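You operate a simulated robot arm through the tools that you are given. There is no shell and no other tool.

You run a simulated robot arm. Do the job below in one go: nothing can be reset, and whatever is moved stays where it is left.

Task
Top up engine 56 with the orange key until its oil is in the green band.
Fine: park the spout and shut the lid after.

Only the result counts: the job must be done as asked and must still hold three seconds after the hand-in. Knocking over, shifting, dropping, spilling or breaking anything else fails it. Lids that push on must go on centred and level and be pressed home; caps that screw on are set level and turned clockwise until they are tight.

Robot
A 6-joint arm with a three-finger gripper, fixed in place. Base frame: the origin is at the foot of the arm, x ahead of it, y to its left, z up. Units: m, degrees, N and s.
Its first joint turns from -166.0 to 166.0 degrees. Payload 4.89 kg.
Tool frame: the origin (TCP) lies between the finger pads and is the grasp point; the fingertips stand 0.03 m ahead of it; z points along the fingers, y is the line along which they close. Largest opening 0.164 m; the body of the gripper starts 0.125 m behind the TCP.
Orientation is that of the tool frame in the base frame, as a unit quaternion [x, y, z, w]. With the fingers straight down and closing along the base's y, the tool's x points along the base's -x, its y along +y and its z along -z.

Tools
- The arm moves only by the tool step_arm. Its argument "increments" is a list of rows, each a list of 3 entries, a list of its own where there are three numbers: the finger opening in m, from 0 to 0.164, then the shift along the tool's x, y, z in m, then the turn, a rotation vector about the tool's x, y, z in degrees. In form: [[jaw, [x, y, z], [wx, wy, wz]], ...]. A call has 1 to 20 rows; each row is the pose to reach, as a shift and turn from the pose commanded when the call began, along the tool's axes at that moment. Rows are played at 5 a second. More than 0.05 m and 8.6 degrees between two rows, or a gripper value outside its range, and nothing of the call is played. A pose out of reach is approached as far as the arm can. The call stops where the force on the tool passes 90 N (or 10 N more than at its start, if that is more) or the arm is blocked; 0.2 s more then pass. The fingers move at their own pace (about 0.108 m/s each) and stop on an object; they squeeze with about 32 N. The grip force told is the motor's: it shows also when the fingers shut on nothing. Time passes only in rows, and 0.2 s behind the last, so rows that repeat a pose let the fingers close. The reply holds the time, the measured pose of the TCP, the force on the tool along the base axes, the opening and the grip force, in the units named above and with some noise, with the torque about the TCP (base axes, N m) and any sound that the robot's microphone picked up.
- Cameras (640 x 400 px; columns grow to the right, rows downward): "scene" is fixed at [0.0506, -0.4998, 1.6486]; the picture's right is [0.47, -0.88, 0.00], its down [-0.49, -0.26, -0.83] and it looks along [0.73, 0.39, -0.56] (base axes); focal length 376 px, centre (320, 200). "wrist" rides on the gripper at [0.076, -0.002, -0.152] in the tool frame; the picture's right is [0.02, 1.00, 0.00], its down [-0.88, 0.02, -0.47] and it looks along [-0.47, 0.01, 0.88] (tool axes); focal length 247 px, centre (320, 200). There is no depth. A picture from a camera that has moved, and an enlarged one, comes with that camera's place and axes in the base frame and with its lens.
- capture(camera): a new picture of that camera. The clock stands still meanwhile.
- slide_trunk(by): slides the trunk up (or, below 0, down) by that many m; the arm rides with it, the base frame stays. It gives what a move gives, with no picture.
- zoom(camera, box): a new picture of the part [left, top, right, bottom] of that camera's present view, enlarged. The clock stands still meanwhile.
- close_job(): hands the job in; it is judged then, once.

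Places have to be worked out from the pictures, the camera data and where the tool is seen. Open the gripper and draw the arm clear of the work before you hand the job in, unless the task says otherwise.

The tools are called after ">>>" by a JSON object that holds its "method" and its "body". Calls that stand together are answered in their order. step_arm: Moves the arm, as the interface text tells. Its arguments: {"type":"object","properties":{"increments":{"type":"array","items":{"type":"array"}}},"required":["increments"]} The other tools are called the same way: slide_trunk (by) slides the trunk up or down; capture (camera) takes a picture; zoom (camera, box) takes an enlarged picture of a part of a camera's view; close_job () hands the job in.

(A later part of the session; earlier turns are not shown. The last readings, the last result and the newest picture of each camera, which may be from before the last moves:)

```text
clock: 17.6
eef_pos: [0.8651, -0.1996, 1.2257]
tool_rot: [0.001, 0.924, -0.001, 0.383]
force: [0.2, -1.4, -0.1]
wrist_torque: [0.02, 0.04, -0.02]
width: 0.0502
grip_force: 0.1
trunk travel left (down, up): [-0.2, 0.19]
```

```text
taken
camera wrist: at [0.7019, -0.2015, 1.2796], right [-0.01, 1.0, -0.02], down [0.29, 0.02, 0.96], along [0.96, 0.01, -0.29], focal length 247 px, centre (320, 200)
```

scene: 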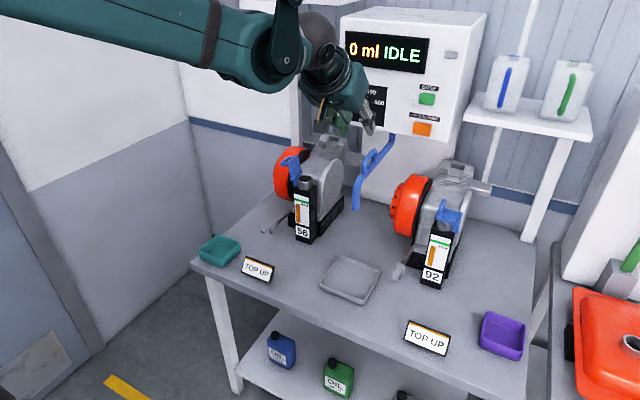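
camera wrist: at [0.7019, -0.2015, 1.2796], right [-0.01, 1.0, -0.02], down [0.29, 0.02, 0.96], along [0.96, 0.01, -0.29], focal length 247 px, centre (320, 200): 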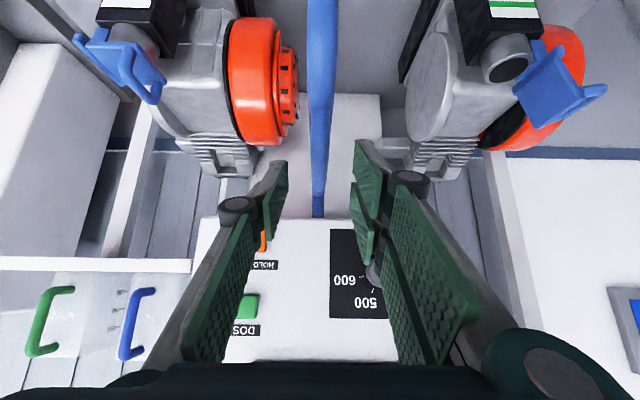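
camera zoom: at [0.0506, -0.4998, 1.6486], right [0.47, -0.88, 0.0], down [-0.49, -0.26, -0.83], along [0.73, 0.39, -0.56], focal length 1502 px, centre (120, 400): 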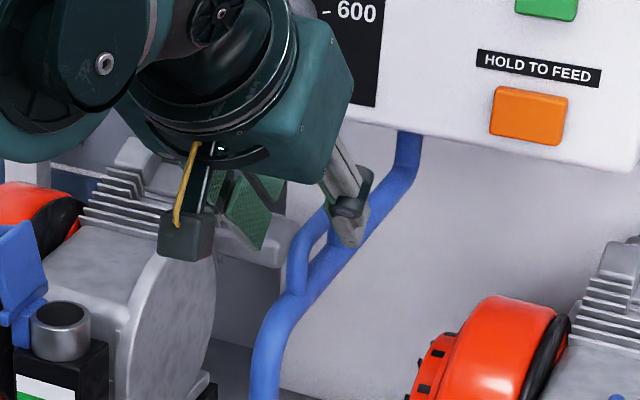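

The handle is centred between the finger pads. I'll advance the last 3 cm along the tool axis, watching the force.

>>> {"method": "step_arm", "body": {"increments": [[0.05, [0, 0, 0.015], [0, 0, 0]], [0.05, [0, 0, 0.031], [0, 0, 0]], [0.05, [0, 0, 0.031], [0, 0, 0]]]}}

>>> {"method": "zoom", "body": {"camera": "scene", "box": [320, 100, 420, 200]}}

>>> {"method": "zoom", "body": {"camera": "wrist", "box": [240, 100, 400, 260]}}

```text
clock: 18.4
eef_pos: [0.8862, -0.2, 1.2052]
tool_rot: [0.0, 0.924, 0.0, 0.383]
force: [0.2, -0.1, -0.9]
wrist_torque: [0.01, 0.05, 0.04]
width: 0.05
grip_force: 0.0
trunk travel left (down, up): [-0.2, 0.19]
```

```text
4.00 times, centred on (370, 150) of scene
camera zoom: at [0.0506, -0.4998, 1.6486], right [0.47, -0.88, 0.0], down [-0.49, -0.26, -0.83], along [0.73, 0.39, -0.56], focal length 1502 px, centre (120, 400)
```

zoom: 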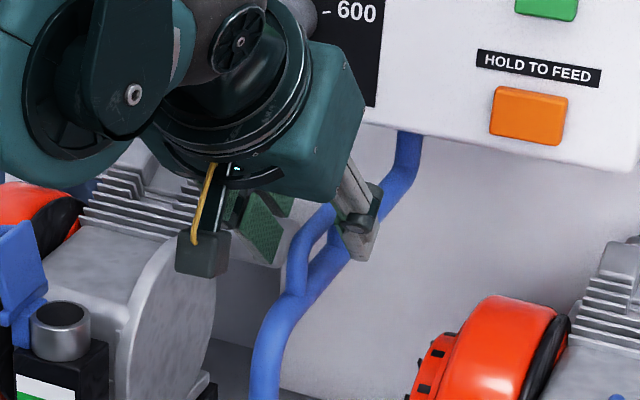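

```text
2.50 times, centred on (320, 180) of wrist
camera zoom: at [0.7231, -0.202, 1.2594], right [-0.01, 1.0, -0.02], down [0.29, 0.02, 0.96], along [0.96, 0.01, -0.29], focal length 617 px, centre (320, 250)
```

zoom: 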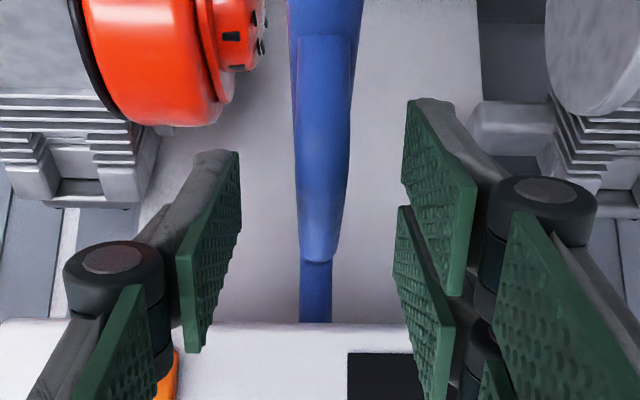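

Fingers straddle the handle bar evenly. I'll close on it.

>>> {"method": "step_arm", "body": {"increments": [[0.02, [0, 0, 0], [0, 0, 0]], [0.0, [0, 0, 0], [0, 0, 0]], [0.0, [0, 0, 0], [0, 0, 0]], [0.0, [0, 0, 0], [0, 0, 0]]]}}

>>> {"method": "zoom", "body": {"camera": "wrist", "box": [240, 100, 400, 260]}}

>>> {"method": "zoom", "body": {"camera": "scene", "box": [320, 100, 420, 220]}}

```text
clock: 19.4
eef_pos: [0.8853, -0.2005, 1.2054]
tool_rot: [0.001, 0.924, -0.001, 0.383]
force: [3.4, -1.5, -3.6]
wrist_torque: [0.01, -0.01, -0.12]
width: 0.0137
grip_force: 44.9
trunk travel left (down, up): [-0.2, 0.19]
```

```text
2.50 times, centred on (320, 180) of wrist
camera zoom: at [0.7228, -0.2019, 1.2596], right [-0.01, 1.0, -0.02], down [0.29, 0.02, 0.96], along [0.96, 0.01, -0.29], focal length 617 px, centre (320, 250)
```

zoom: 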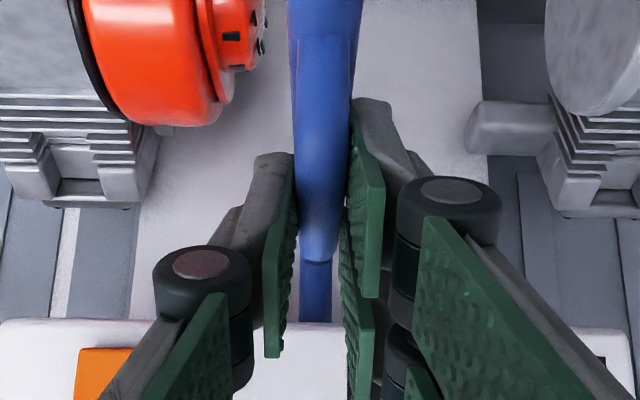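

```text
3.33 times, centred on (370, 160) of scene
camera zoom: at [0.0506, -0.4998, 1.6486], right [0.47, -0.88, 0.0], down [-0.49, -0.26, -0.83], along [0.73, 0.39, -0.56], focal length 1252 px, centre (153, 333)
```

zoom: 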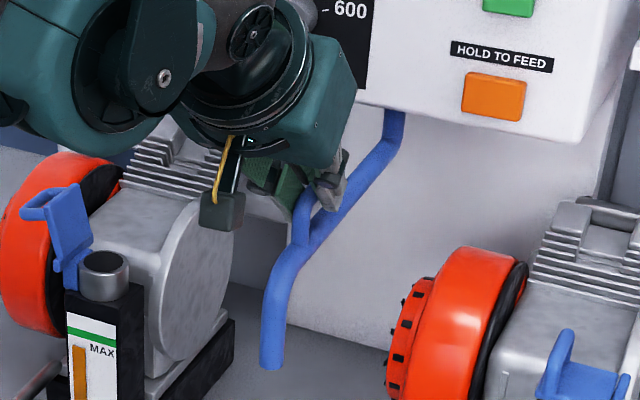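

Gripped the handle at 0.0137 m with balanced forces; parked pose is TCP (0.8855, −0.2005, 1.2054). I'll swing about the estimated pivot (1.075, −0.2) toward engine 56, turning the tool with it: first 16°.

>>> {"method": "step_arm", "body": {"increments": [[0.0, [-0.0003, 0.0132, 0.0003], [2.828, 0, 2.828]], [0.0, [-0.0013, 0.0263, 0.0013], [5.657, 0, 5.657]], [0.0, [-0.0029, 0.0393, 0.0029], [8.485, 0, 8.485]], [0.0, [-0.0052, 0.0521, 0.0052], [11.314, 0, 11.314]]]}}

>>> {"method": "zoom", "body": {"camera": "scene", "box": [270, 100, 420, 240]}}

```text
clock: 20.4
eef_pos: [0.8908, -0.1471, 1.2066]
tool_rot: [0.129, 0.915, -0.053, 0.379]
force: [4.6, 4.7, 22.0]
wrist_torque: [0.08, -0.42, 1.29]
width: 0.0135
grip_force: 45.3
trunk travel left (down, up): [-0.2, 0.19]
```

```text
2.86 times, centred on (345, 170) of scene
camera zoom: at [0.0506, -0.4998, 1.6486], right [0.47, -0.88, 0.0], down [-0.49, -0.26, -0.83], along [0.73, 0.39, -0.56], focal length 1073 px, centre (249, 286)
```

zoom: 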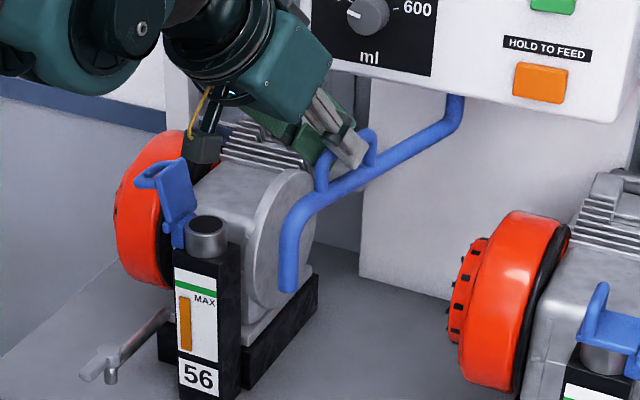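

The spout follows cleanly (16° swung) with a 22 N upward push on the tool, so I'll relax 1.5 mm upward while repeating the same arc for another 16°.

>>> {"method": "step_arm", "body": {"increments": [[0.0, [-0.0008, 0.0132, -0.0002], [2.828, 0, 2.828]], [0.0, [-0.0023, 0.0263, 0.0003], [5.657, 0, 5.657]], [0.0, [-0.004, 0.0393, 0.0018], [8.485, 0, 8.485]], [0.0, [-0.0063, 0.0521, 0.0041], [11.314, 0, 11.314]]]}}

>>> {"method": "zoom", "body": {"camera": "scene", "box": [270, 100, 420, 240]}}

>>> {"method": "capture", "body": {"camera": "wrist"}}

```text
clock: 21.4
eef_pos: [0.9129, -0.0987, 1.206]
tool_rot: [0.255, 0.888, -0.106, 0.368]
force: [-22.9, 21.7, -14.2]
wrist_torque: [0.4, 0.35, 1.67]
width: 0.0146
grip_force: 45.3
trunk travel left (down, up): [-0.2, 0.19]
```

```text
2.86 times, centred on (345, 170) of scene
camera zoom: at [0.0506, -0.4998, 1.6486], right [0.47, -0.88, 0.0], down [-0.49, -0.26, -0.83], along [0.73, 0.39, -0.56], focal length 1073 px, centre (249, 286)
```

zoom: 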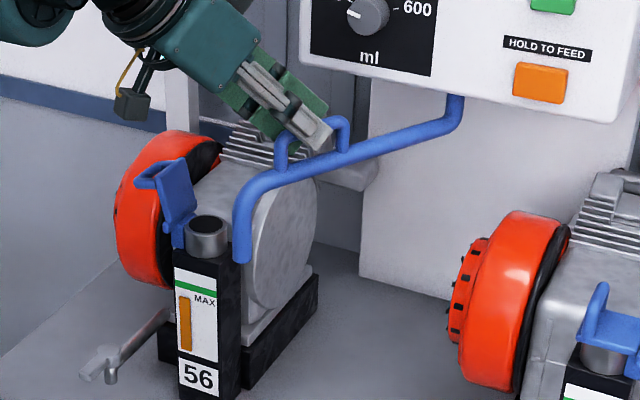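

```text
taken
camera wrist: at [0.774, -0.0154, 1.2598], right [0.52, 0.86, -0.02], down [0.25, -0.14, 0.96], along [0.82, -0.5, -0.29], focal length 247 px, centre (320, 200)
```

wrist: 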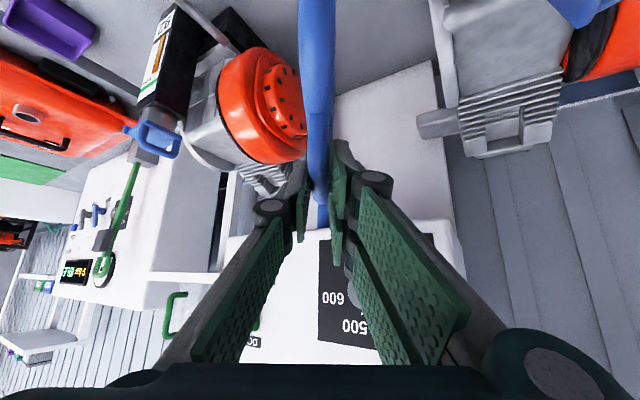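

Now at about 30° with a 31 N outward radial push, meaning the true pivot is a bit farther in (about x=1.09). I'll correct the arc for that pivot and go on to about 44°.

>>> {"method": "step_arm", "body": {"increments": [[0.0, [0.0026, 0.0078, -0.0016], [0, 0, 0]], [0.0, [0.0023, 0.0221, -0.0013], [2.828, 0, 2.828]], [0.0, [0.0012, 0.0363, -0.0002], [5.657, 0, 5.657]], [0.0, [-0.0006, 0.0503, 0.0016], [8.485, 0, 8.485]]]}}

>>> {"method": "zoom", "body": {"camera": "scene", "box": [270, 100, 420, 240]}}

>>> {"method": "zoom", "body": {"camera": "scene", "box": [280, 140, 340, 200]}}

```text
clock: 22.4
eef_pos: [0.941, -0.0609, 1.2064]
tool_rot: [0.347, 0.856, -0.143, 0.354]
force: [6.3, -3.1, -3.5]
wrist_torque: [-0.39, -0.51, 0.58]
width: 0.0132
grip_force: 44.5
trunk travel left (down, up): [-0.2, 0.19]
```

```text
2.86 times, centred on (345, 170) of scene
camera zoom: at [0.0506, -0.4998, 1.6486], right [0.47, -0.88, 0.0], down [-0.49, -0.26, -0.83], along [0.73, 0.39, -0.56], focal length 1073 px, centre (249, 286)
```

zoom: 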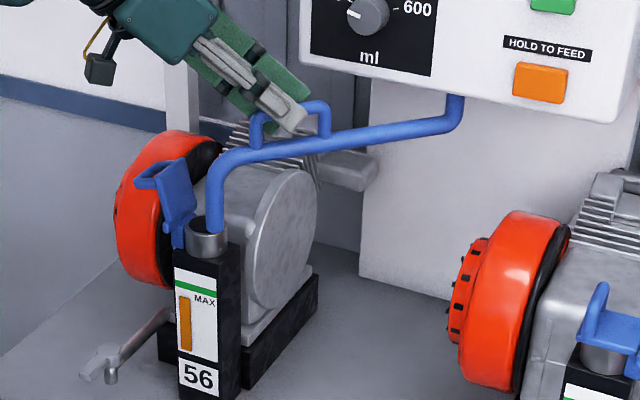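

```text
6.67 times, centred on (310, 170) of scene
camera zoom: at [0.0506, -0.4998, 1.6486], right [0.47, -0.88, 0.0], down [-0.49, -0.26, -0.83], along [0.73, 0.39, -0.56], focal length 2504 px, centre (387, 400)
```

zoom: 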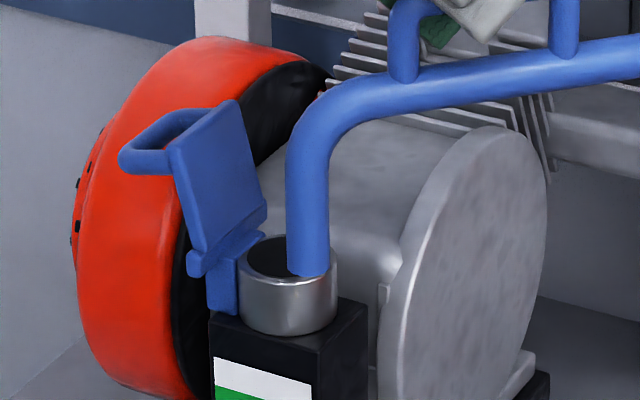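

Forces are near zero, so the pivot correction is right. Allowing for height, the tip needs about 9–10° more to sit over the neck; I'll advance 6° and look again.

>>> {"method": "step_arm", "body": {"increments": [[0.0, [-0.0002, 0.0107, 0.0002], [2.121, 0, 2.121]], [0.0, [-0.0008, 0.0214, 0.0008], [4.243, 0, 4.243]], [0.0, [-0.0008, 0.0214, 0.0008], [4.243, 0, 4.243]]]}}

>>> {"method": "zoom", "body": {"camera": "scene", "box": [280, 140, 340, 200]}}

>>> {"method": "capture", "body": {"camera": "wrist"}}

```text
clock: 23.2
eef_pos: [0.9576, -0.0455, 1.2056]
tool_rot: [0.392, 0.837, -0.162, 0.346]
force: [13.4, -11.6, 6.8]
wrist_torque: [-0.23, -0.29, 0.27]
width: 0.0132
grip_force: 45.4
trunk travel left (down, up): [-0.2, 0.19]
```

```text
6.67 times, centred on (310, 170) of scene
camera zoom: at [0.0506, -0.4998, 1.6486], right [0.47, -0.88, 0.0], down [-0.49, -0.26, -0.83], along [0.73, 0.39, -0.56], focal length 2504 px, centre (387, 400)
```

zoom: 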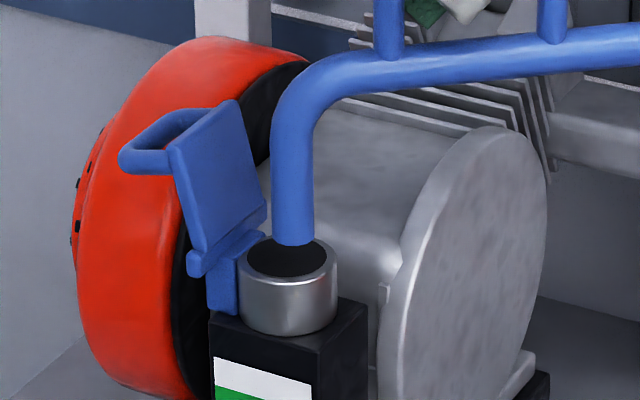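

```text
taken
camera wrist: at [0.8516, 0.0776, 1.2599], right [0.76, 0.65, -0.01], down [0.2, -0.21, 0.96], along [0.62, -0.73, -0.29], focal length 247 px, centre (320, 200)
```

wrist: 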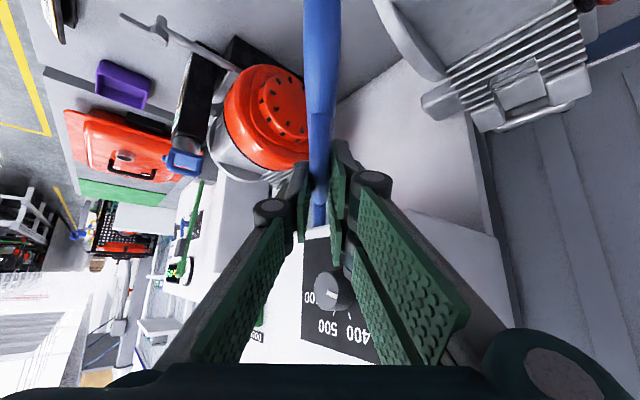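

The tip is nearly over the mouth; after correcting for its height it needs about 4–6° more, and there's a 17 N pull toward the pivot. I'll advance 4° with a small inward correction.

>>> {"method": "step_arm", "body": {"increments": [[0.0, [-0.0006, 0.0071, 0.0006], [1.414, 0, 1.414]], [0.0, [-0.0014, 0.0143, 0.0014], [2.828, 0, 2.828]], [0.0, [-0.0014, 0.0143, 0.0014], [2.828, 0, 2.828]]]}}

>>> {"method": "zoom", "body": {"camera": "scene", "box": [280, 140, 340, 200]}}

>>> {"method": "capture", "body": {"camera": "scene"}}

```text
clock: 24.0
eef_pos: [0.9678, -0.0362, 1.2058]
tool_rot: [0.419, 0.823, -0.173, 0.341]
force: [4.4, -1.1, 9.8]
wrist_torque: [-0.34, -0.32, 0.16]
width: 0.0135
grip_force: 45.6
trunk travel left (down, up): [-0.2, 0.19]
```

```text
6.67 times, centred on (310, 170) of scene
camera zoom: at [0.0506, -0.4998, 1.6486], right [0.47, -0.88, 0.0], down [-0.49, -0.26, -0.83], along [0.73, 0.39, -0.56], focal length 2504 px, centre (387, 400)
```

zoom: 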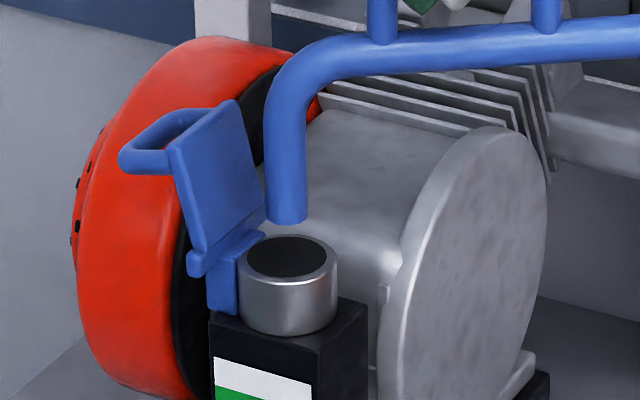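

```text
taken
```

scene: 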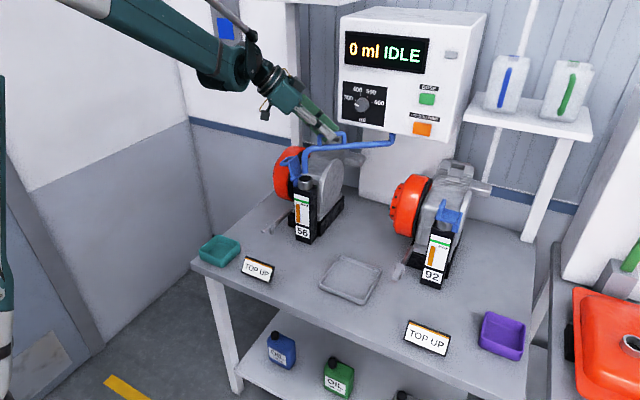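

In the scene view the tip sits directly above the mouth in columns, and by geometry it's at about 53–54° versus about 55° needed. I'll go 1° more, then release and check from another angle.

>>> {"method": "step_arm", "body": {"increments": [[0.0, [0, 0.0036, 0], [0.707, 0, 0.707]], [0.0, [0, 0.0036, 0], [0.707, 0, 0.707]], [0.02, [0, 0.0036, 0], [0.707, 0, 0.707]], [0.04, [0, 0.0036, 0], [0.707, 0, 0.707]], [0.05, [0, 0.0036, 0], [0.707, 0, 0.707]]]}}

>>> {"method": "zoom", "body": {"camera": "scene", "box": [280, 140, 340, 200]}}

>>> {"method": "capture", "body": {"camera": "wrist"}}

```text
clock: 25.2
eef_pos: [0.9716, -0.0349, 1.2066]
tool_rot: [0.426, 0.82, -0.177, 0.34]
force: [0.3, -0.4, 0.5]
wrist_torque: [-0.01, 0.01, -0.04]
width: 0.0497
grip_force: 0.0
trunk travel left (down, up): [-0.2, 0.19]
```

```text
6.67 times, centred on (310, 170) of scene
camera zoom: at [0.0506, -0.4998, 1.6486], right [0.47, -0.88, 0.0], down [-0.49, -0.26, -0.83], along [0.73, 0.39, -0.56], focal length 2504 px, centre (387, 400)
```

zoom: 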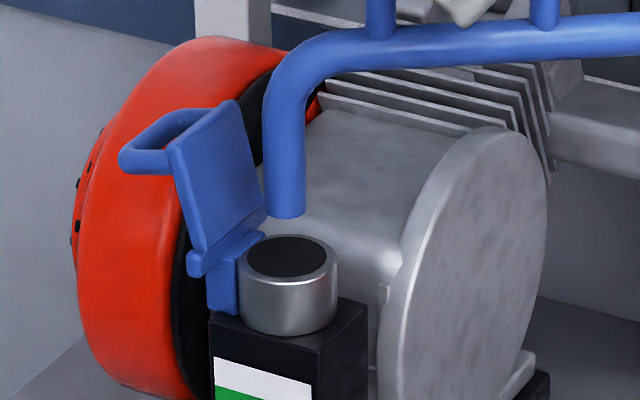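

```text
taken
camera wrist: at [0.8771, 0.0964, 1.2599], right [0.81, 0.59, -0.02], down [0.18, -0.23, 0.96], along [0.56, -0.78, -0.29], focal length 247 px, centre (320, 200)
```

wrist: 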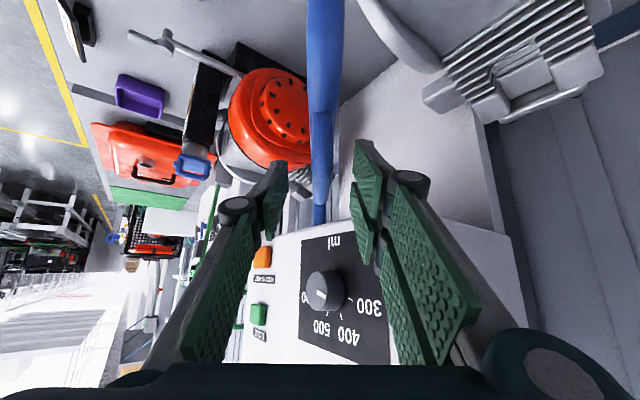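

Released with no disturbance; the spout stays put. I'll back off along the tool axis, unyaw, and move to a view pose in front of the neck.

>>> {"method": "step_arm", "body": {"increments": [[0.05, [0, 0, -0.03], [0, 0, 0]], [0.05, [0, 0, -0.065], [0, 0, 0]], [0.05, [0, 0, -0.1], [0, 0, 0]], [0.05, [0.0031, -0.0156, -0.1116], [-5.56, 0, -5.56]], [0.05, [0.0062, -0.0311, -0.1233], [-11.11, 0, -11.11]], [0.05, [0.0093, -0.0467, -0.1349], [-16.67, 0, -16.67]], [0.05, [0.0123, -0.0623, -0.1465], [-22.22, 0, -22.22]], [0.05, [0.0154, -0.0779, -0.1581], [-27.78, 0, -27.78]], [0.05, [0.0185, -0.0934, -0.1698], [-33.34, 0, -33.34]], [0.05, [0.0216, -0.109, -0.1814], [-38.89, 0, -38.89]], [0.05, [0.0216, -0.109, -0.1814], [-38.89, 0, -38.89]]]}}

>>> {"method": "capture", "body": {"camera": "wrist"}}

>>> {"method": "capture", "body": {"camera": "scene"}}

```text
clock: 27.6
eef_pos: [0.7998, 0.0236, 1.3197]
tool_rot: [0.0, 0.924, 0.0, 0.383]
force: [-1.6, 0.0, 0.7]
wrist_torque: [-0.03, -0.04, 0.04]
width: 0.0499
grip_force: 0.1
trunk travel left (down, up): [-0.2, 0.19]
```

```text
taken
camera wrist: at [0.6374, 0.0201, 1.3733], right [-0.02, 1.0, -0.02], down [0.29, 0.02, 0.96], along [0.96, 0.01, -0.29], focal length 247 px, centre (320, 200)
```

wrist: 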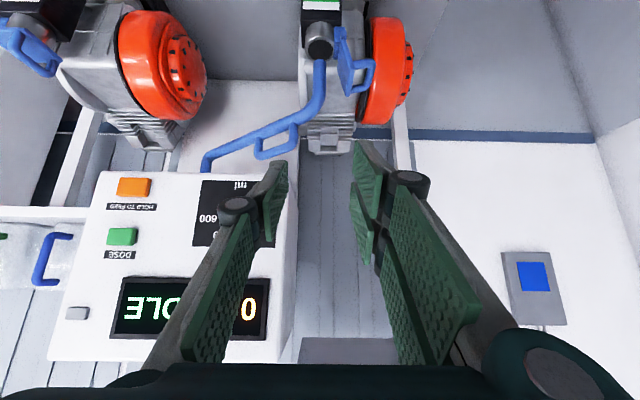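

```text
taken
```

scene: 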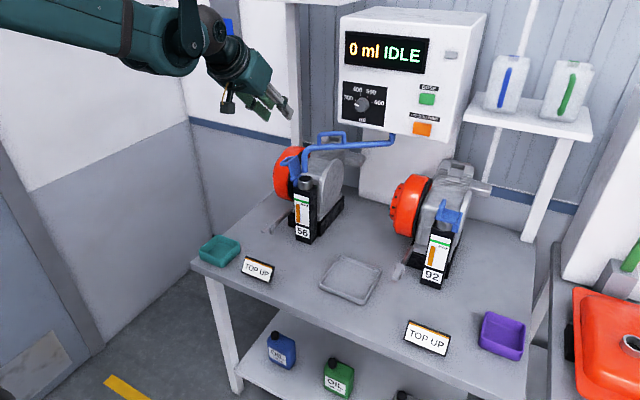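

The wrist camera now sees the spout tip over the neck from the front. I'll enlarge it.

>>> {"method": "zoom", "body": {"camera": "wrist", "box": [280, 0, 400, 120]}}

>>> {"method": "zoom", "body": {"camera": "scene", "box": [270, 120, 410, 230]}}

```text
3.33 times, centred on (340, 60) of wrist
camera zoom: at [0.6374, 0.0201, 1.3733], right [-0.02, 1.0, -0.02], down [0.29, 0.02, 0.96], along [0.96, 0.01, -0.29], focal length 823 px, centre (253, 667)
```

zoom: 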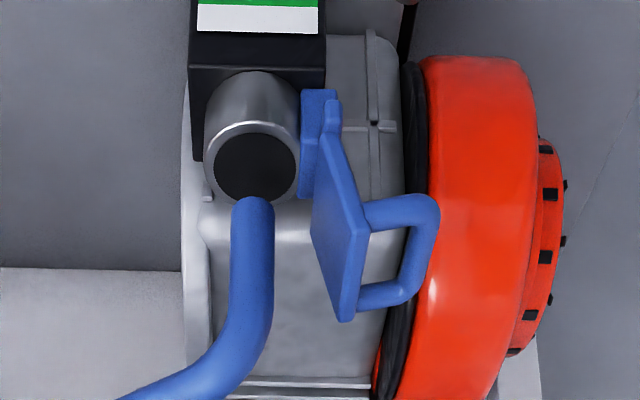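

```text
3.64 times, centred on (340, 175) of scene
camera zoom: at [0.0506, -0.4998, 1.6486], right [0.47, -0.88, 0.0], down [-0.49, -0.26, -0.83], along [0.73, 0.39, -0.56], focal length 1366 px, centre (247, 291)
```

zoom: 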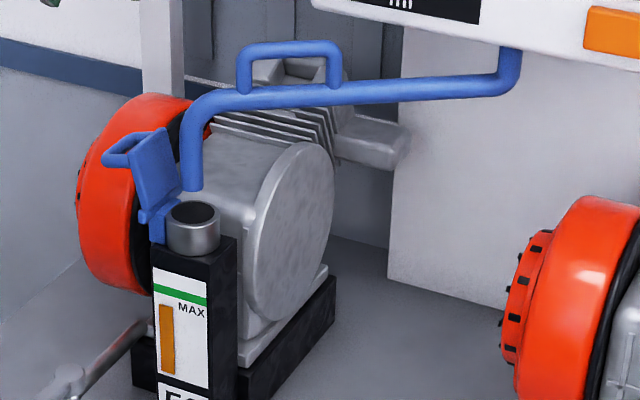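

Both views put the tip within about 4 mm of directly over the mouth, so the spout is well placed. Next I move in front of the dispenser at the orange key's height (key ≈ (1.04–1.07, −0.29, 1.225)), with the tool level and fingers closed.

>>> {"method": "step_arm", "body": {"increments": [[0.0, [0.0053, -0.0393, 0.0018], [0, -5.6, 0]], [0.0, [0.0106, -0.0787, 0.0035], [0, -11.2, 0]], [0.0, [0.0159, -0.118, 0.0053], [0, -16.9, 0]], [0.0, [0.0212, -0.1573, 0.0071], [0, -22.5, 0]], [0.0, [0.0265, -0.1966, 0.0088], [0, -28.1, 0]], [0.0, [0.0318, -0.236, 0.0106], [0, -33.8, 0]], [0.0, [0.0371, -0.2753, 0.0123], [0, -39.4, 0]], [0.0, [0.0424, -0.3146, 0.0141], [0, -45, 0]], [0.0, [0.0424, -0.3146, 0.0141], [0, -45, 0]]]}}

>>> {"method": "capture", "body": {"camera": "wrist"}}

>>> {"method": "capture", "body": {"camera": "scene"}}

```text
clock: 29.6
eef_pos: [0.7797, -0.2941, 1.2763]
tool_rot: [0.0, 0.707, 0.0, 0.707]
force: [0.9, 0.0, -0.4]
wrist_torque: [0.01, -0.13, 0.1]
width: 0.0
grip_force: 31.7
trunk travel left (down, up): [-0.2, 0.19]
```

```text
taken
camera wrist: at [0.6264, -0.295, 1.2002], right [0.0, 1.0, -0.02], down [-0.47, 0.02, 0.88], along [0.88, 0.01, 0.47], focal length 247 px, centre (320, 200)
```

wrist: 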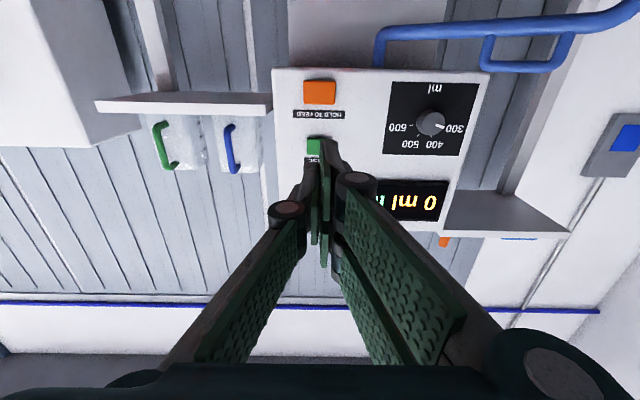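

```text
taken
```

scene: 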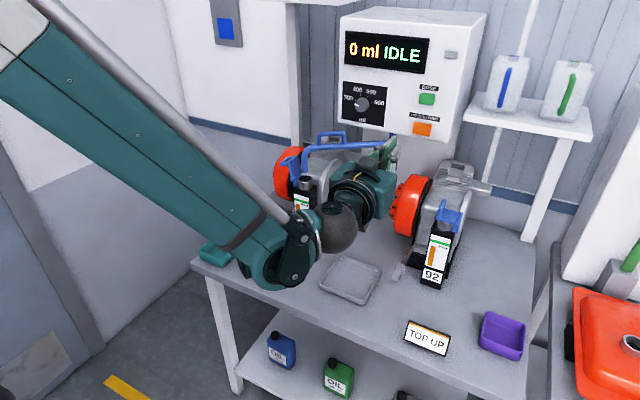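

The key is centred near (1.035, −0.2945, 1.232), but a level tool makes the arm hide gauge 56. I'll press with the tool pitched 45° instead, moving first to about 4–5 cm in front of the key.

>>> {"method": "step_arm", "body": {"increments": [[0.0, [0.0, 0, 0.02], [0, 7.5, 0]], [0.0, [0.005, 0, 0.05], [0, 15, 0]], [0.0, [0.01, 0, 0.085], [0, 22.5, 0]], [0.0, [0.015, 0, 0.12], [0, 30, 0]], [0.0, [0.019, 0, 0.155], [0, 37.5, 0]], [0.0, [0.023, 0, 0.189], [0, 45, 0]], [0.0, [0.023, 0, 0.189], [0, 45, 0]]]}}

>>> {"method": "capture", "body": {"camera": "wrist"}}

>>> {"method": "capture", "body": {"camera": "scene"}}

```text
clock: 31.2
eef_pos: [0.9712, -0.2934, 1.254]
tool_rot: [0.0, 0.924, 0.001, 0.382]
force: [0.2, 0.6, -1.4]
wrist_torque: [0.04, 0.0, 0.03]
width: 0.0
grip_force: 31.9
trunk travel left (down, up): [-0.2, 0.19]
```

```text
taken
camera wrist: at [0.8088, -0.2941, 1.3081], right [-0.01, 1.0, -0.02], down [0.29, 0.02, 0.96], along [0.96, 0.01, -0.29], focal length 247 px, centre (320, 200)
```

wrist: 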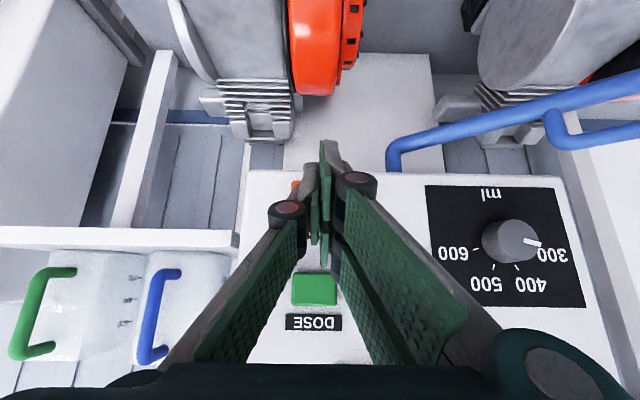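

```text
taken
```

scene: 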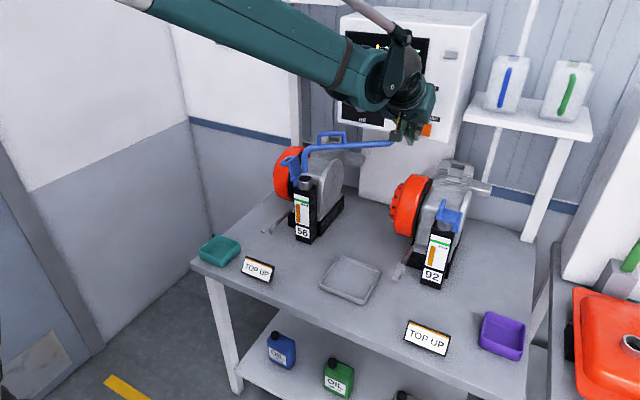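

Gauge 56 is fully visible from the scene camera in this pose. I'll enlarge the fingertip/key area and the gauge for a baseline.

>>> {"method": "zoom", "body": {"camera": "scene", "box": [380, 80, 460, 160]}}

>>> {"method": "zoom", "body": {"camera": "wrist", "box": [260, 120, 380, 240]}}

>>> {"method": "zoom", "body": {"camera": "scene", "box": [285, 185, 325, 245]}}

```text
5.00 times, centred on (420, 120) of scene
camera zoom: at [0.0506, -0.4998, 1.6486], right [0.47, -0.88, 0.0], down [-0.49, -0.26, -0.83], along [0.73, 0.39, -0.56], focal length 1878 px, centre (-180, 600)
```

zoom: 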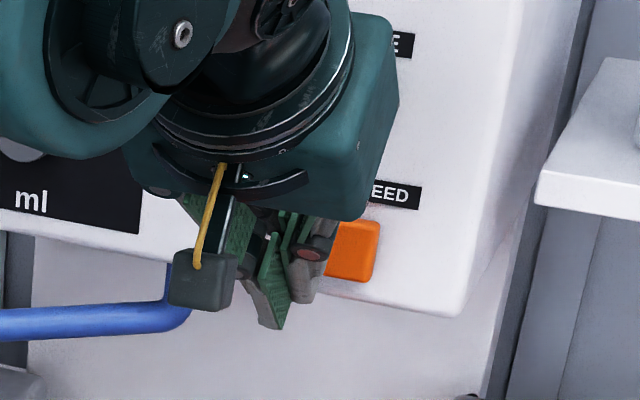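

```text
3.33 times, centred on (320, 180) of wrist
camera zoom: at [0.8088, -0.2941, 1.3081], right [-0.01, 1.0, -0.02], down [0.29, 0.02, 0.96], along [0.96, 0.01, -0.29], focal length 823 px, centre (320, 267)
```

zoom: 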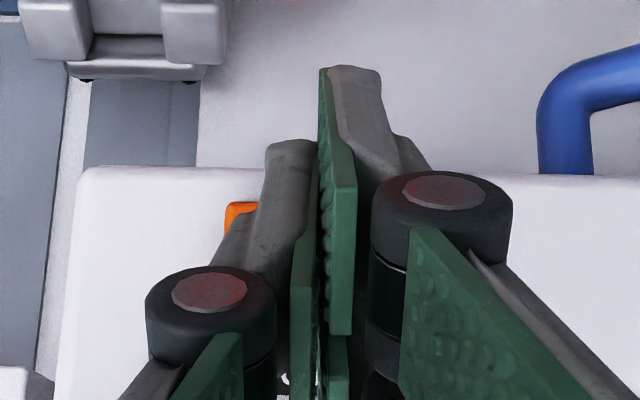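

```text
6.67 times, centred on (305, 215) of scene
camera zoom: at [0.0506, -0.4998, 1.6486], right [0.47, -0.88, 0.0], down [-0.49, -0.26, -0.83], along [0.73, 0.39, -0.56], focal length 2504 px, centre (420, 100)
```

zoom: 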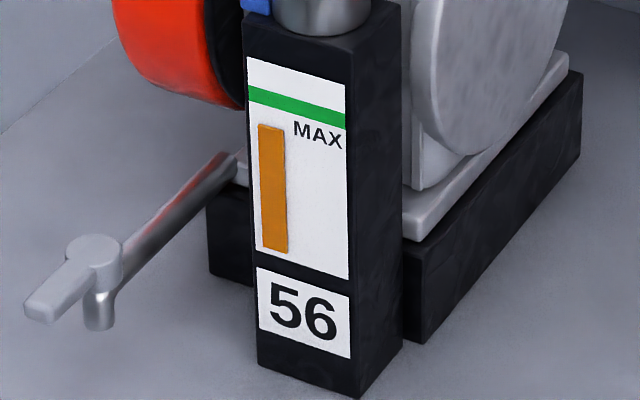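

Baseline on gauge 56: bar top row 125, bottom 250, green band rows ~92–111, so it needs roughly 18% more. I'll creep toward the key in +x (slightly lower in z), watching for first contact.

>>> {"method": "step_arm", "body": {"increments": [[0.0, [-0.0036, 0, 0.0106], [0, 0, 0]], [0.0, [-0.0085, 0, 0.0155], [0, 0, 0]], [0.0, [-0.0106, 0, 0.0177], [0, 0, 0]]]}}

>>> {"method": "zoom", "body": {"camera": "scene", "box": [380, 80, 460, 160]}}

>>> {"method": "zoom", "body": {"camera": "wrist", "box": [260, 120, 380, 240]}}

```text
clock: 32.0
eef_pos: [0.9908, -0.2926, 1.2502]
tool_rot: [0.0, 0.924, -0.001, 0.383]
force: [0.0, -0.4, -0.1]
wrist_torque: [0.02, 0.04, -0.01]
width: 0.0
grip_force: 32.6
trunk travel left (down, up): [-0.2, 0.19]
```

```text
5.00 times, centred on (420, 120) of scene
camera zoom: at [0.0506, -0.4998, 1.6486], right [0.47, -0.88, 0.0], down [-0.49, -0.26, -0.83], along [0.73, 0.39, -0.56], focal length 1878 px, centre (-180, 600)
```

zoom: 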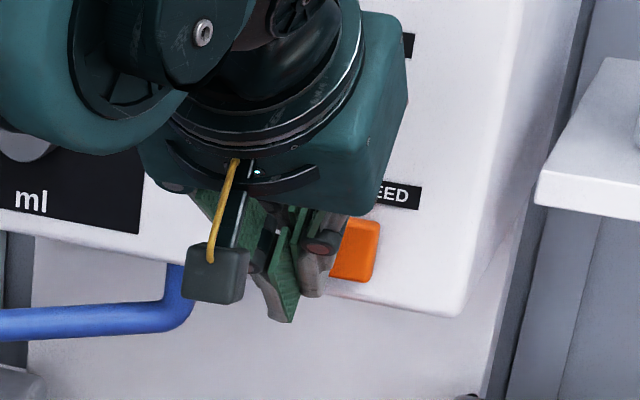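

```text
3.33 times, centred on (320, 180) of wrist
camera zoom: at [0.8279, -0.2942, 1.3037], right [-0.01, 1.0, -0.02], down [0.29, 0.02, 0.96], along [0.96, 0.01, -0.29], focal length 823 px, centre (320, 267)
```

zoom: 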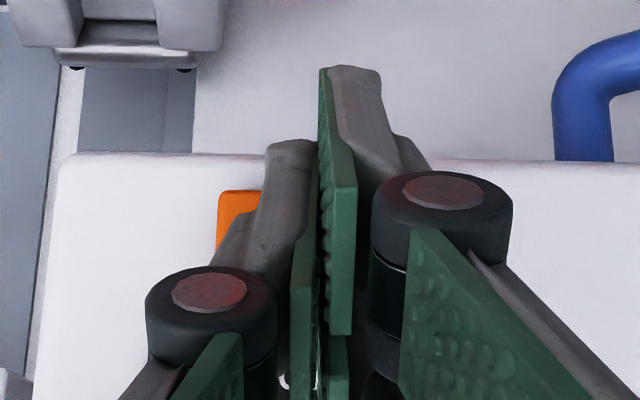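

No contact yet at TCP x=0.991; the key's −y and lower edges come out at y≈−0.32, z≈1.22, so I'm centred. I'll creep on in small steps.

>>> {"method": "step_arm", "body": {"increments": [[0.0, [-0.0021, 0, 0.0021], [0, 0, 0]], [0.0, [-0.0042, 0, 0.0042], [0, 0, 0]]]}}

```text
clock: 32.6
eef_pos: [0.9954, -0.2931, 1.2507]
tool_rot: [0.0, 0.924, 0.0, 0.382]
force: [0.3, -0.1, -0.1]
wrist_torque: [0.0, -0.02, 0.01]
width: 0.0
grip_force: 31.6
trunk travel left (down, up): [-0.2, 0.19]
```

Still no contact at x=0.995. I continue in 3 mm steps.

>>> {"method": "step_arm", "body": {"increments": [[0.0, [-0.0021, 0, 0.0021], [0, 0, 0]], [0.0, [-0.0042, 0, 0.0042], [0, 0, 0]]]}}

```text
clock: 33.2
eef_pos: [1.0017, -0.2937, 1.2512]
tool_rot: [0.0, 0.924, 0.0, 0.383]
force: [-1.0, 0.9, -0.1]
wrist_torque: [-0.01, -0.01, 0.0]
width: 0.0001
grip_force: 31.9
trunk travel left (down, up): [-0.2, 0.19]
```

Still free at x=1.002. I continue two more small steps.

>>> {"method": "step_arm", "body": {"increments": [[0.0, [-0.0021, 0, 0.0021], [0, 0, 0]], [0.0, [-0.0042, 0, 0.0042], [0, 0, 0]]]}}

>>> {"method": "zoom", "body": {"camera": "scene", "box": [380, 80, 460, 160]}}

```text
clock: 33.8
eef_pos: [1.0068, -0.2929, 1.2515]
tool_rot: [-0.001, 0.924, 0.0, 0.383]
force: [-6.8, 0.7, 4.2]
wrist_torque: [0.01, -0.11, 0.05]
width: 0.0004
grip_force: 32.4
trunk travel left (down, up): [-0.2, 0.19]
heard: click
```

```text
5.00 times, centred on (420, 120) of scene
camera zoom: at [0.0506, -0.4998, 1.6486], right [0.47, -0.88, 0.0], down [-0.49, -0.26, -0.83], along [0.73, 0.39, -0.56], focal length 1878 px, centre (-180, 600)
```

zoom: 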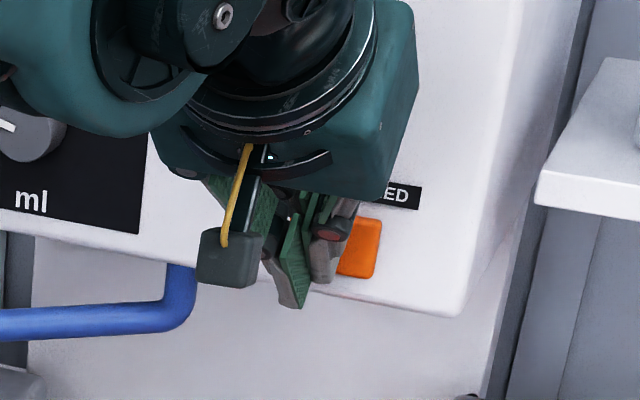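

A click was heard with −6.8 N: the key is actuated. The clock stands still while I look, so I'll check the gauge and spout at once.

>>> {"method": "zoom", "body": {"camera": "scene", "box": [285, 185, 325, 245]}}

>>> {"method": "zoom", "body": {"camera": "scene", "box": [270, 130, 350, 220]}}

>>> {"method": "capture", "body": {"camera": "scene"}}

```text
6.67 times, centred on (305, 215) of scene
camera zoom: at [0.0506, -0.4998, 1.6486], right [0.47, -0.88, 0.0], down [-0.49, -0.26, -0.83], along [0.73, 0.39, -0.56], focal length 2504 px, centre (420, 100)
```

zoom: 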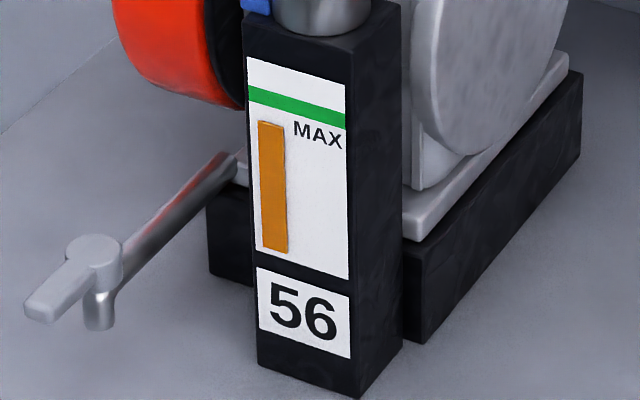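

```text
4.44 times, centred on (310, 175) of scene
camera zoom: at [0.0506, -0.4998, 1.6486], right [0.47, -0.88, 0.0], down [-0.49, -0.26, -0.83], along [0.73, 0.39, -0.56], focal length 1669 px, centre (364, 311)
```

zoom: 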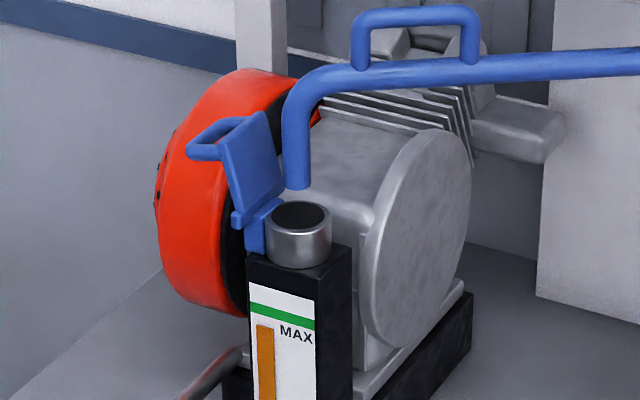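

```text
taken
```

scene: 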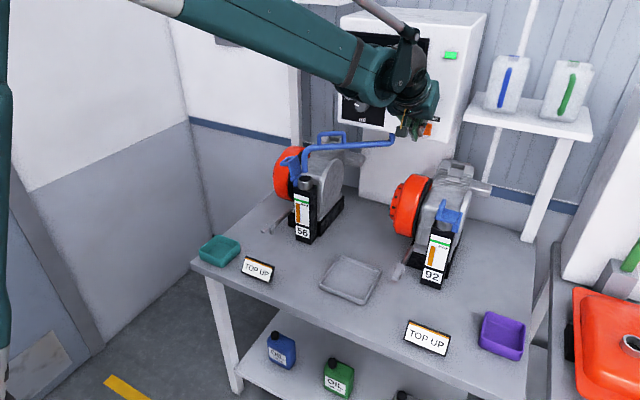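

The dispenser's lamp turned green and the bar top rose slightly (row ~125 → ~122), so it is feeding. I'll hold for one short row and re-read the gauge to get the rate.

>>> {"method": "step_arm", "body": {"increments": [[0.0, [0, 0, 0], [0, 0, 0]]]}}

>>> {"method": "zoom", "body": {"camera": "scene", "box": [285, 185, 325, 245]}}

>>> {"method": "zoom", "body": {"camera": "scene", "box": [295, 190, 311, 206]}}

>>> {"method": "capture", "body": {"camera": "wrist"}}

```text
clock: 34.2
eef_pos: [1.0073, -0.2938, 1.251]
tool_rot: [0.0, 0.924, 0.001, 0.383]
force: [-7.0, -0.5, 5.9]
wrist_torque: [0.04, -0.21, 0.03]
width: 0.0001
grip_force: 32.4
trunk travel left (down, up): [-0.2, 0.19]
```

```text
6.67 times, centred on (305, 215) of scene
camera zoom: at [0.0506, -0.4998, 1.6486], right [0.47, -0.88, 0.0], down [-0.49, -0.26, -0.83], along [0.73, 0.39, -0.56], focal length 2504 px, centre (420, 100)
```

zoom: 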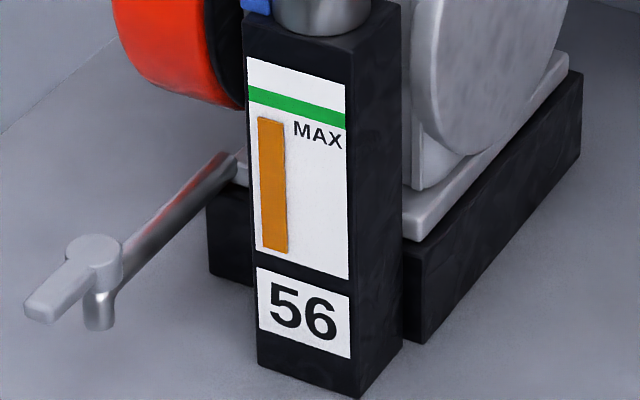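

```text
16.00 times, centred on (303, 198) of scene
camera zoom: at [0.0506, -0.4998, 1.6486], right [0.47, -0.88, 0.0], down [-0.49, -0.26, -0.83], along [0.73, 0.39, -0.56], focal length 6009 px, centre (592, 232)
```

zoom: 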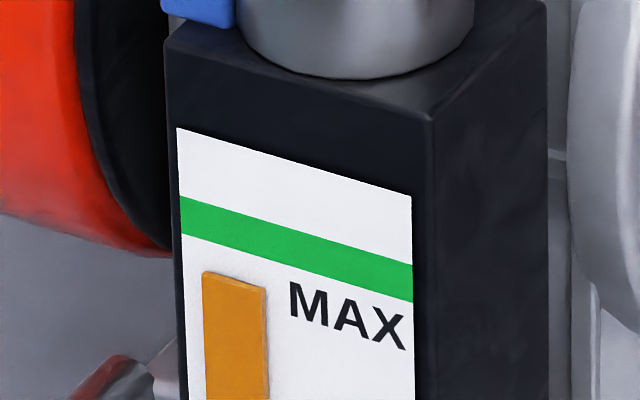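

```text
taken
camera wrist: at [0.8439, -0.2952, 1.3053], right [-0.01, 1.0, -0.02], down [0.29, 0.02, 0.96], along [0.96, 0.01, -0.29], focal length 247 px, centre (320, 200)
```

wrist: 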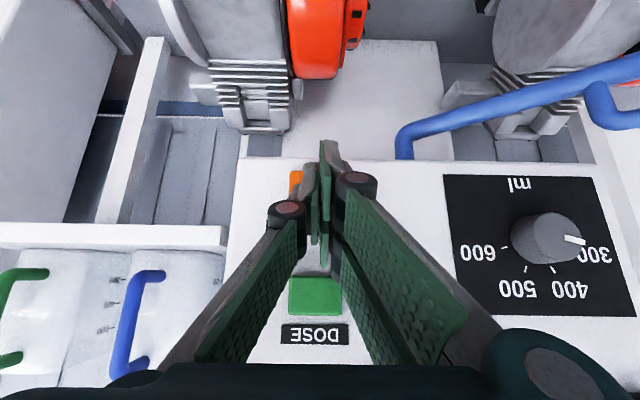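

At 16× the bar top is at row ~281 versus green band ~212–250 at the same column, rising about 7 px per 0.4 s, so roughly 2.5 s more is needed for mid-band. I'll hold 1.2 s and re-measure.

>>> {"method": "step_arm", "body": {"increments": [[0.0, [0, 0, 0], [0, 0, 0]], [0.0, [0, 0, 0], [0, 0, 0]], [0.0, [0, 0, 0], [0, 0, 0]], [0.0, [0, 0, 0], [0, 0, 0]], [0.0, [0, 0, 0], [0, 0, 0]]]}}

>>> {"method": "zoom", "body": {"camera": "scene", "box": [295, 190, 311, 206]}}

>>> {"method": "zoom", "body": {"camera": "scene", "box": [270, 130, 350, 220]}}

```text
clock: 35.4
eef_pos: [1.0067, -0.2931, 1.2514]
tool_rot: [0.0, 0.924, -0.001, 0.383]
force: [-6.9, -0.8, 7.8]
wrist_torque: [0.02, -0.32, -0.04]
width: 0.0003
grip_force: 31.7
trunk travel left (down, up): [-0.2, 0.19]
```

```text
16.00 times, centred on (303, 198) of scene
camera zoom: at [0.0506, -0.4998, 1.6486], right [0.47, -0.88, 0.0], down [-0.49, -0.26, -0.83], along [0.73, 0.39, -0.56], focal length 6009 px, centre (592, 232)
```

zoom: 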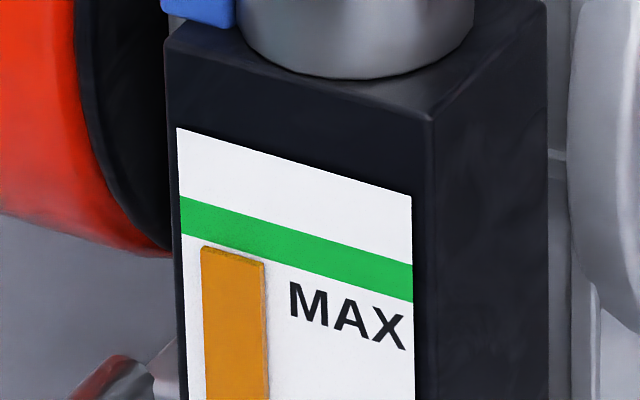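

```text
4.44 times, centred on (310, 175) of scene
camera zoom: at [0.0506, -0.4998, 1.6486], right [0.47, -0.88, 0.0], down [-0.49, -0.26, -0.83], along [0.73, 0.39, -0.56], focal length 1669 px, centre (364, 311)
```

zoom: 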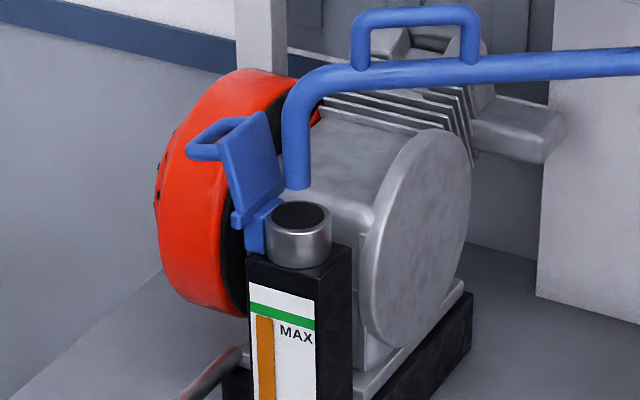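

The bar rose 26 px in 1.2 s (about 22 px/s) and is now just under the band (246 vs band 203–241). I'll hold 0.6 s more and release by drawing straight back, which should put it in the band with room for any run-on.

>>> {"method": "step_arm", "body": {"increments": [[0.0, [0, 0, 0], [0, 0, 0]], [0.0, [0, 0, 0], [0, 0, 0]], [0.0, [0, 0, 0], [0, 0, 0]], [0.0, [0.0177, 0, -0.0177], [0, 0, 0]], [0.0, [0.035, 0, -0.035], [0, 0, 0]]]}}

>>> {"method": "zoom", "body": {"camera": "scene", "box": [295, 190, 311, 206]}}

>>> {"method": "capture", "body": {"camera": "scene"}}

```text
clock: 36.6
eef_pos: [0.9571, -0.2932, 1.2509]
tool_rot: [-0.001, 0.924, 0.001, 0.382]
force: [1.4, 1.2, -0.8]
wrist_torque: [-0.06, 0.03, -0.01]
width: 0.0002
grip_force: 32.3
trunk travel left (down, up): [-0.2, 0.19]
```

```text
16.00 times, centred on (303, 198) of scene
camera zoom: at [0.0506, -0.4998, 1.6486], right [0.47, -0.88, 0.0], down [-0.49, -0.26, -0.83], along [0.73, 0.39, -0.56], focal length 6009 px, centre (592, 232)
```

zoom: 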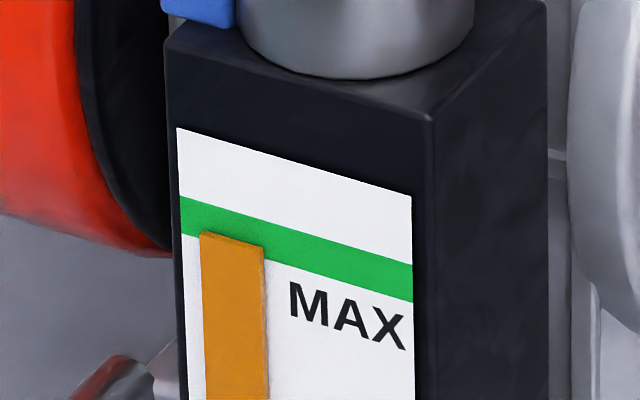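

```text
taken
```

scene: 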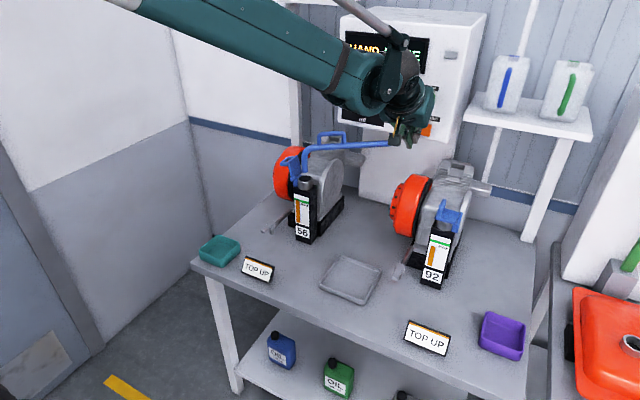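

The lamp is off and the bar top (row ~231) is inside the green band (203–241), lower third. I'll wait a moment to see whether there's run-on, and look at the display.

>>> {"method": "step_arm", "body": {"increments": [[0.0, [0.01, 0, -0.01], [0, 0, 0]], [0.0, [0.02, 0, -0.02], [0, 0, 0]], [0.0, [0.02, 0, -0.02], [0, 0, 0]], [0.0, [0.02, 0, -0.02], [0, 0, 0]], [0.0, [0.02, 0, -0.02], [0, 0, 0]]]}}

>>> {"method": "zoom", "body": {"camera": "scene", "box": [295, 190, 311, 206]}}

>>> {"method": "zoom", "body": {"camera": "scene", "box": [270, 130, 350, 220]}}

>>> {"method": "zoom", "body": {"camera": "scene", "box": [330, 10, 490, 140]}}

```text
clock: 37.8
eef_pos: [0.9292, -0.2936, 1.2494]
tool_rot: [0.0, 0.924, 0.0, 0.383]
force: [0.1, -0.2, 1.3]
wrist_torque: [-0.01, 0.01, -0.02]
width: 0.0
grip_force: 31.9
trunk travel left (down, up): [-0.2, 0.19]
```

```text
16.00 times, centred on (303, 198) of scene
camera zoom: at [0.0506, -0.4998, 1.6486], right [0.47, -0.88, 0.0], down [-0.49, -0.26, -0.83], along [0.73, 0.39, -0.56], focal length 6009 px, centre (592, 232)
```

zoom: 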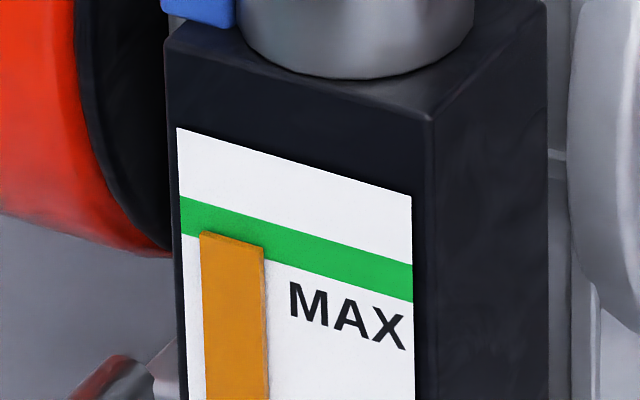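

```text
4.44 times, centred on (310, 175) of scene
camera zoom: at [0.0506, -0.4998, 1.6486], right [0.47, -0.88, 0.0], down [-0.49, -0.26, -0.83], along [0.73, 0.39, -0.56], focal length 1669 px, centre (364, 311)
```

zoom: 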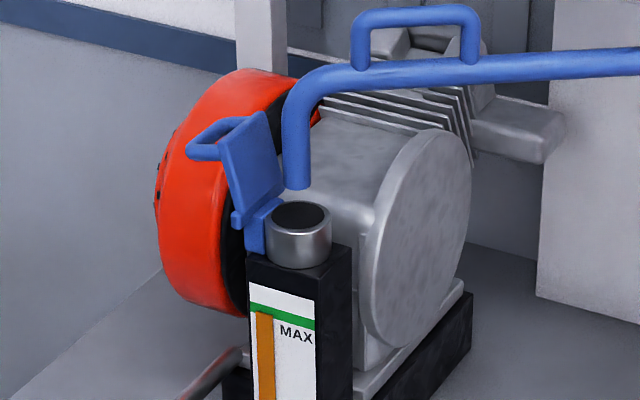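

```text
3.08 times, centred on (410, 75) of scene
camera zoom: at [0.0506, -0.4998, 1.6486], right [0.47, -0.88, 0.0], down [-0.49, -0.26, -0.83], along [0.73, 0.39, -0.56], focal length 1156 px, centre (43, 585)
```

zoom: 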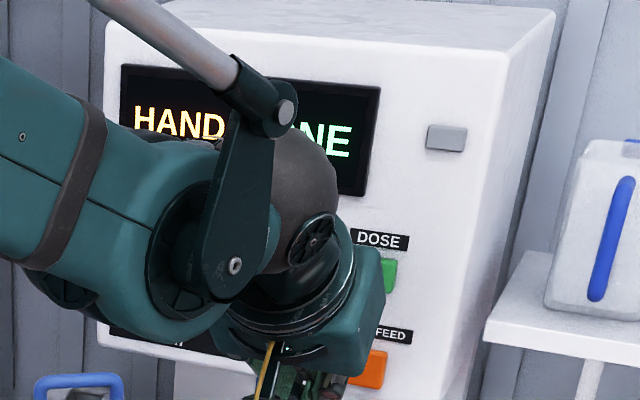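

The display reads HAND … DONE and the level is steady with no run-on. I'll zoom in hard on the bar top to judge how far into the band it is.

>>> {"method": "zoom", "body": {"camera": "scene", "box": [298, 193, 304, 199]}}

```text
16.00 times, centred on (301, 196) of scene
camera zoom: at [0.0506, -0.4998, 1.6486], right [0.47, -0.88, 0.0], down [-0.49, -0.26, -0.83], along [0.73, 0.39, -0.56], focal length 6009 px, centre (624, 264)
```

zoom: 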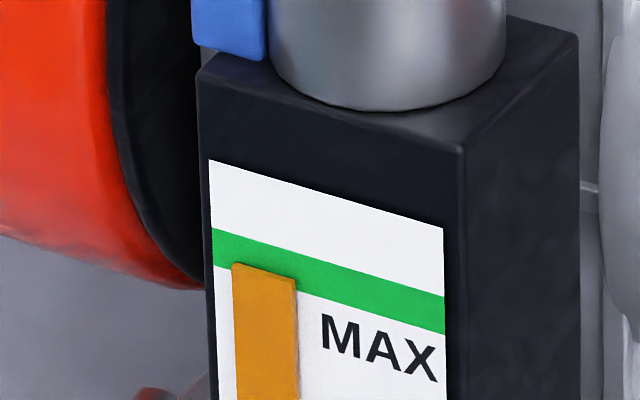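

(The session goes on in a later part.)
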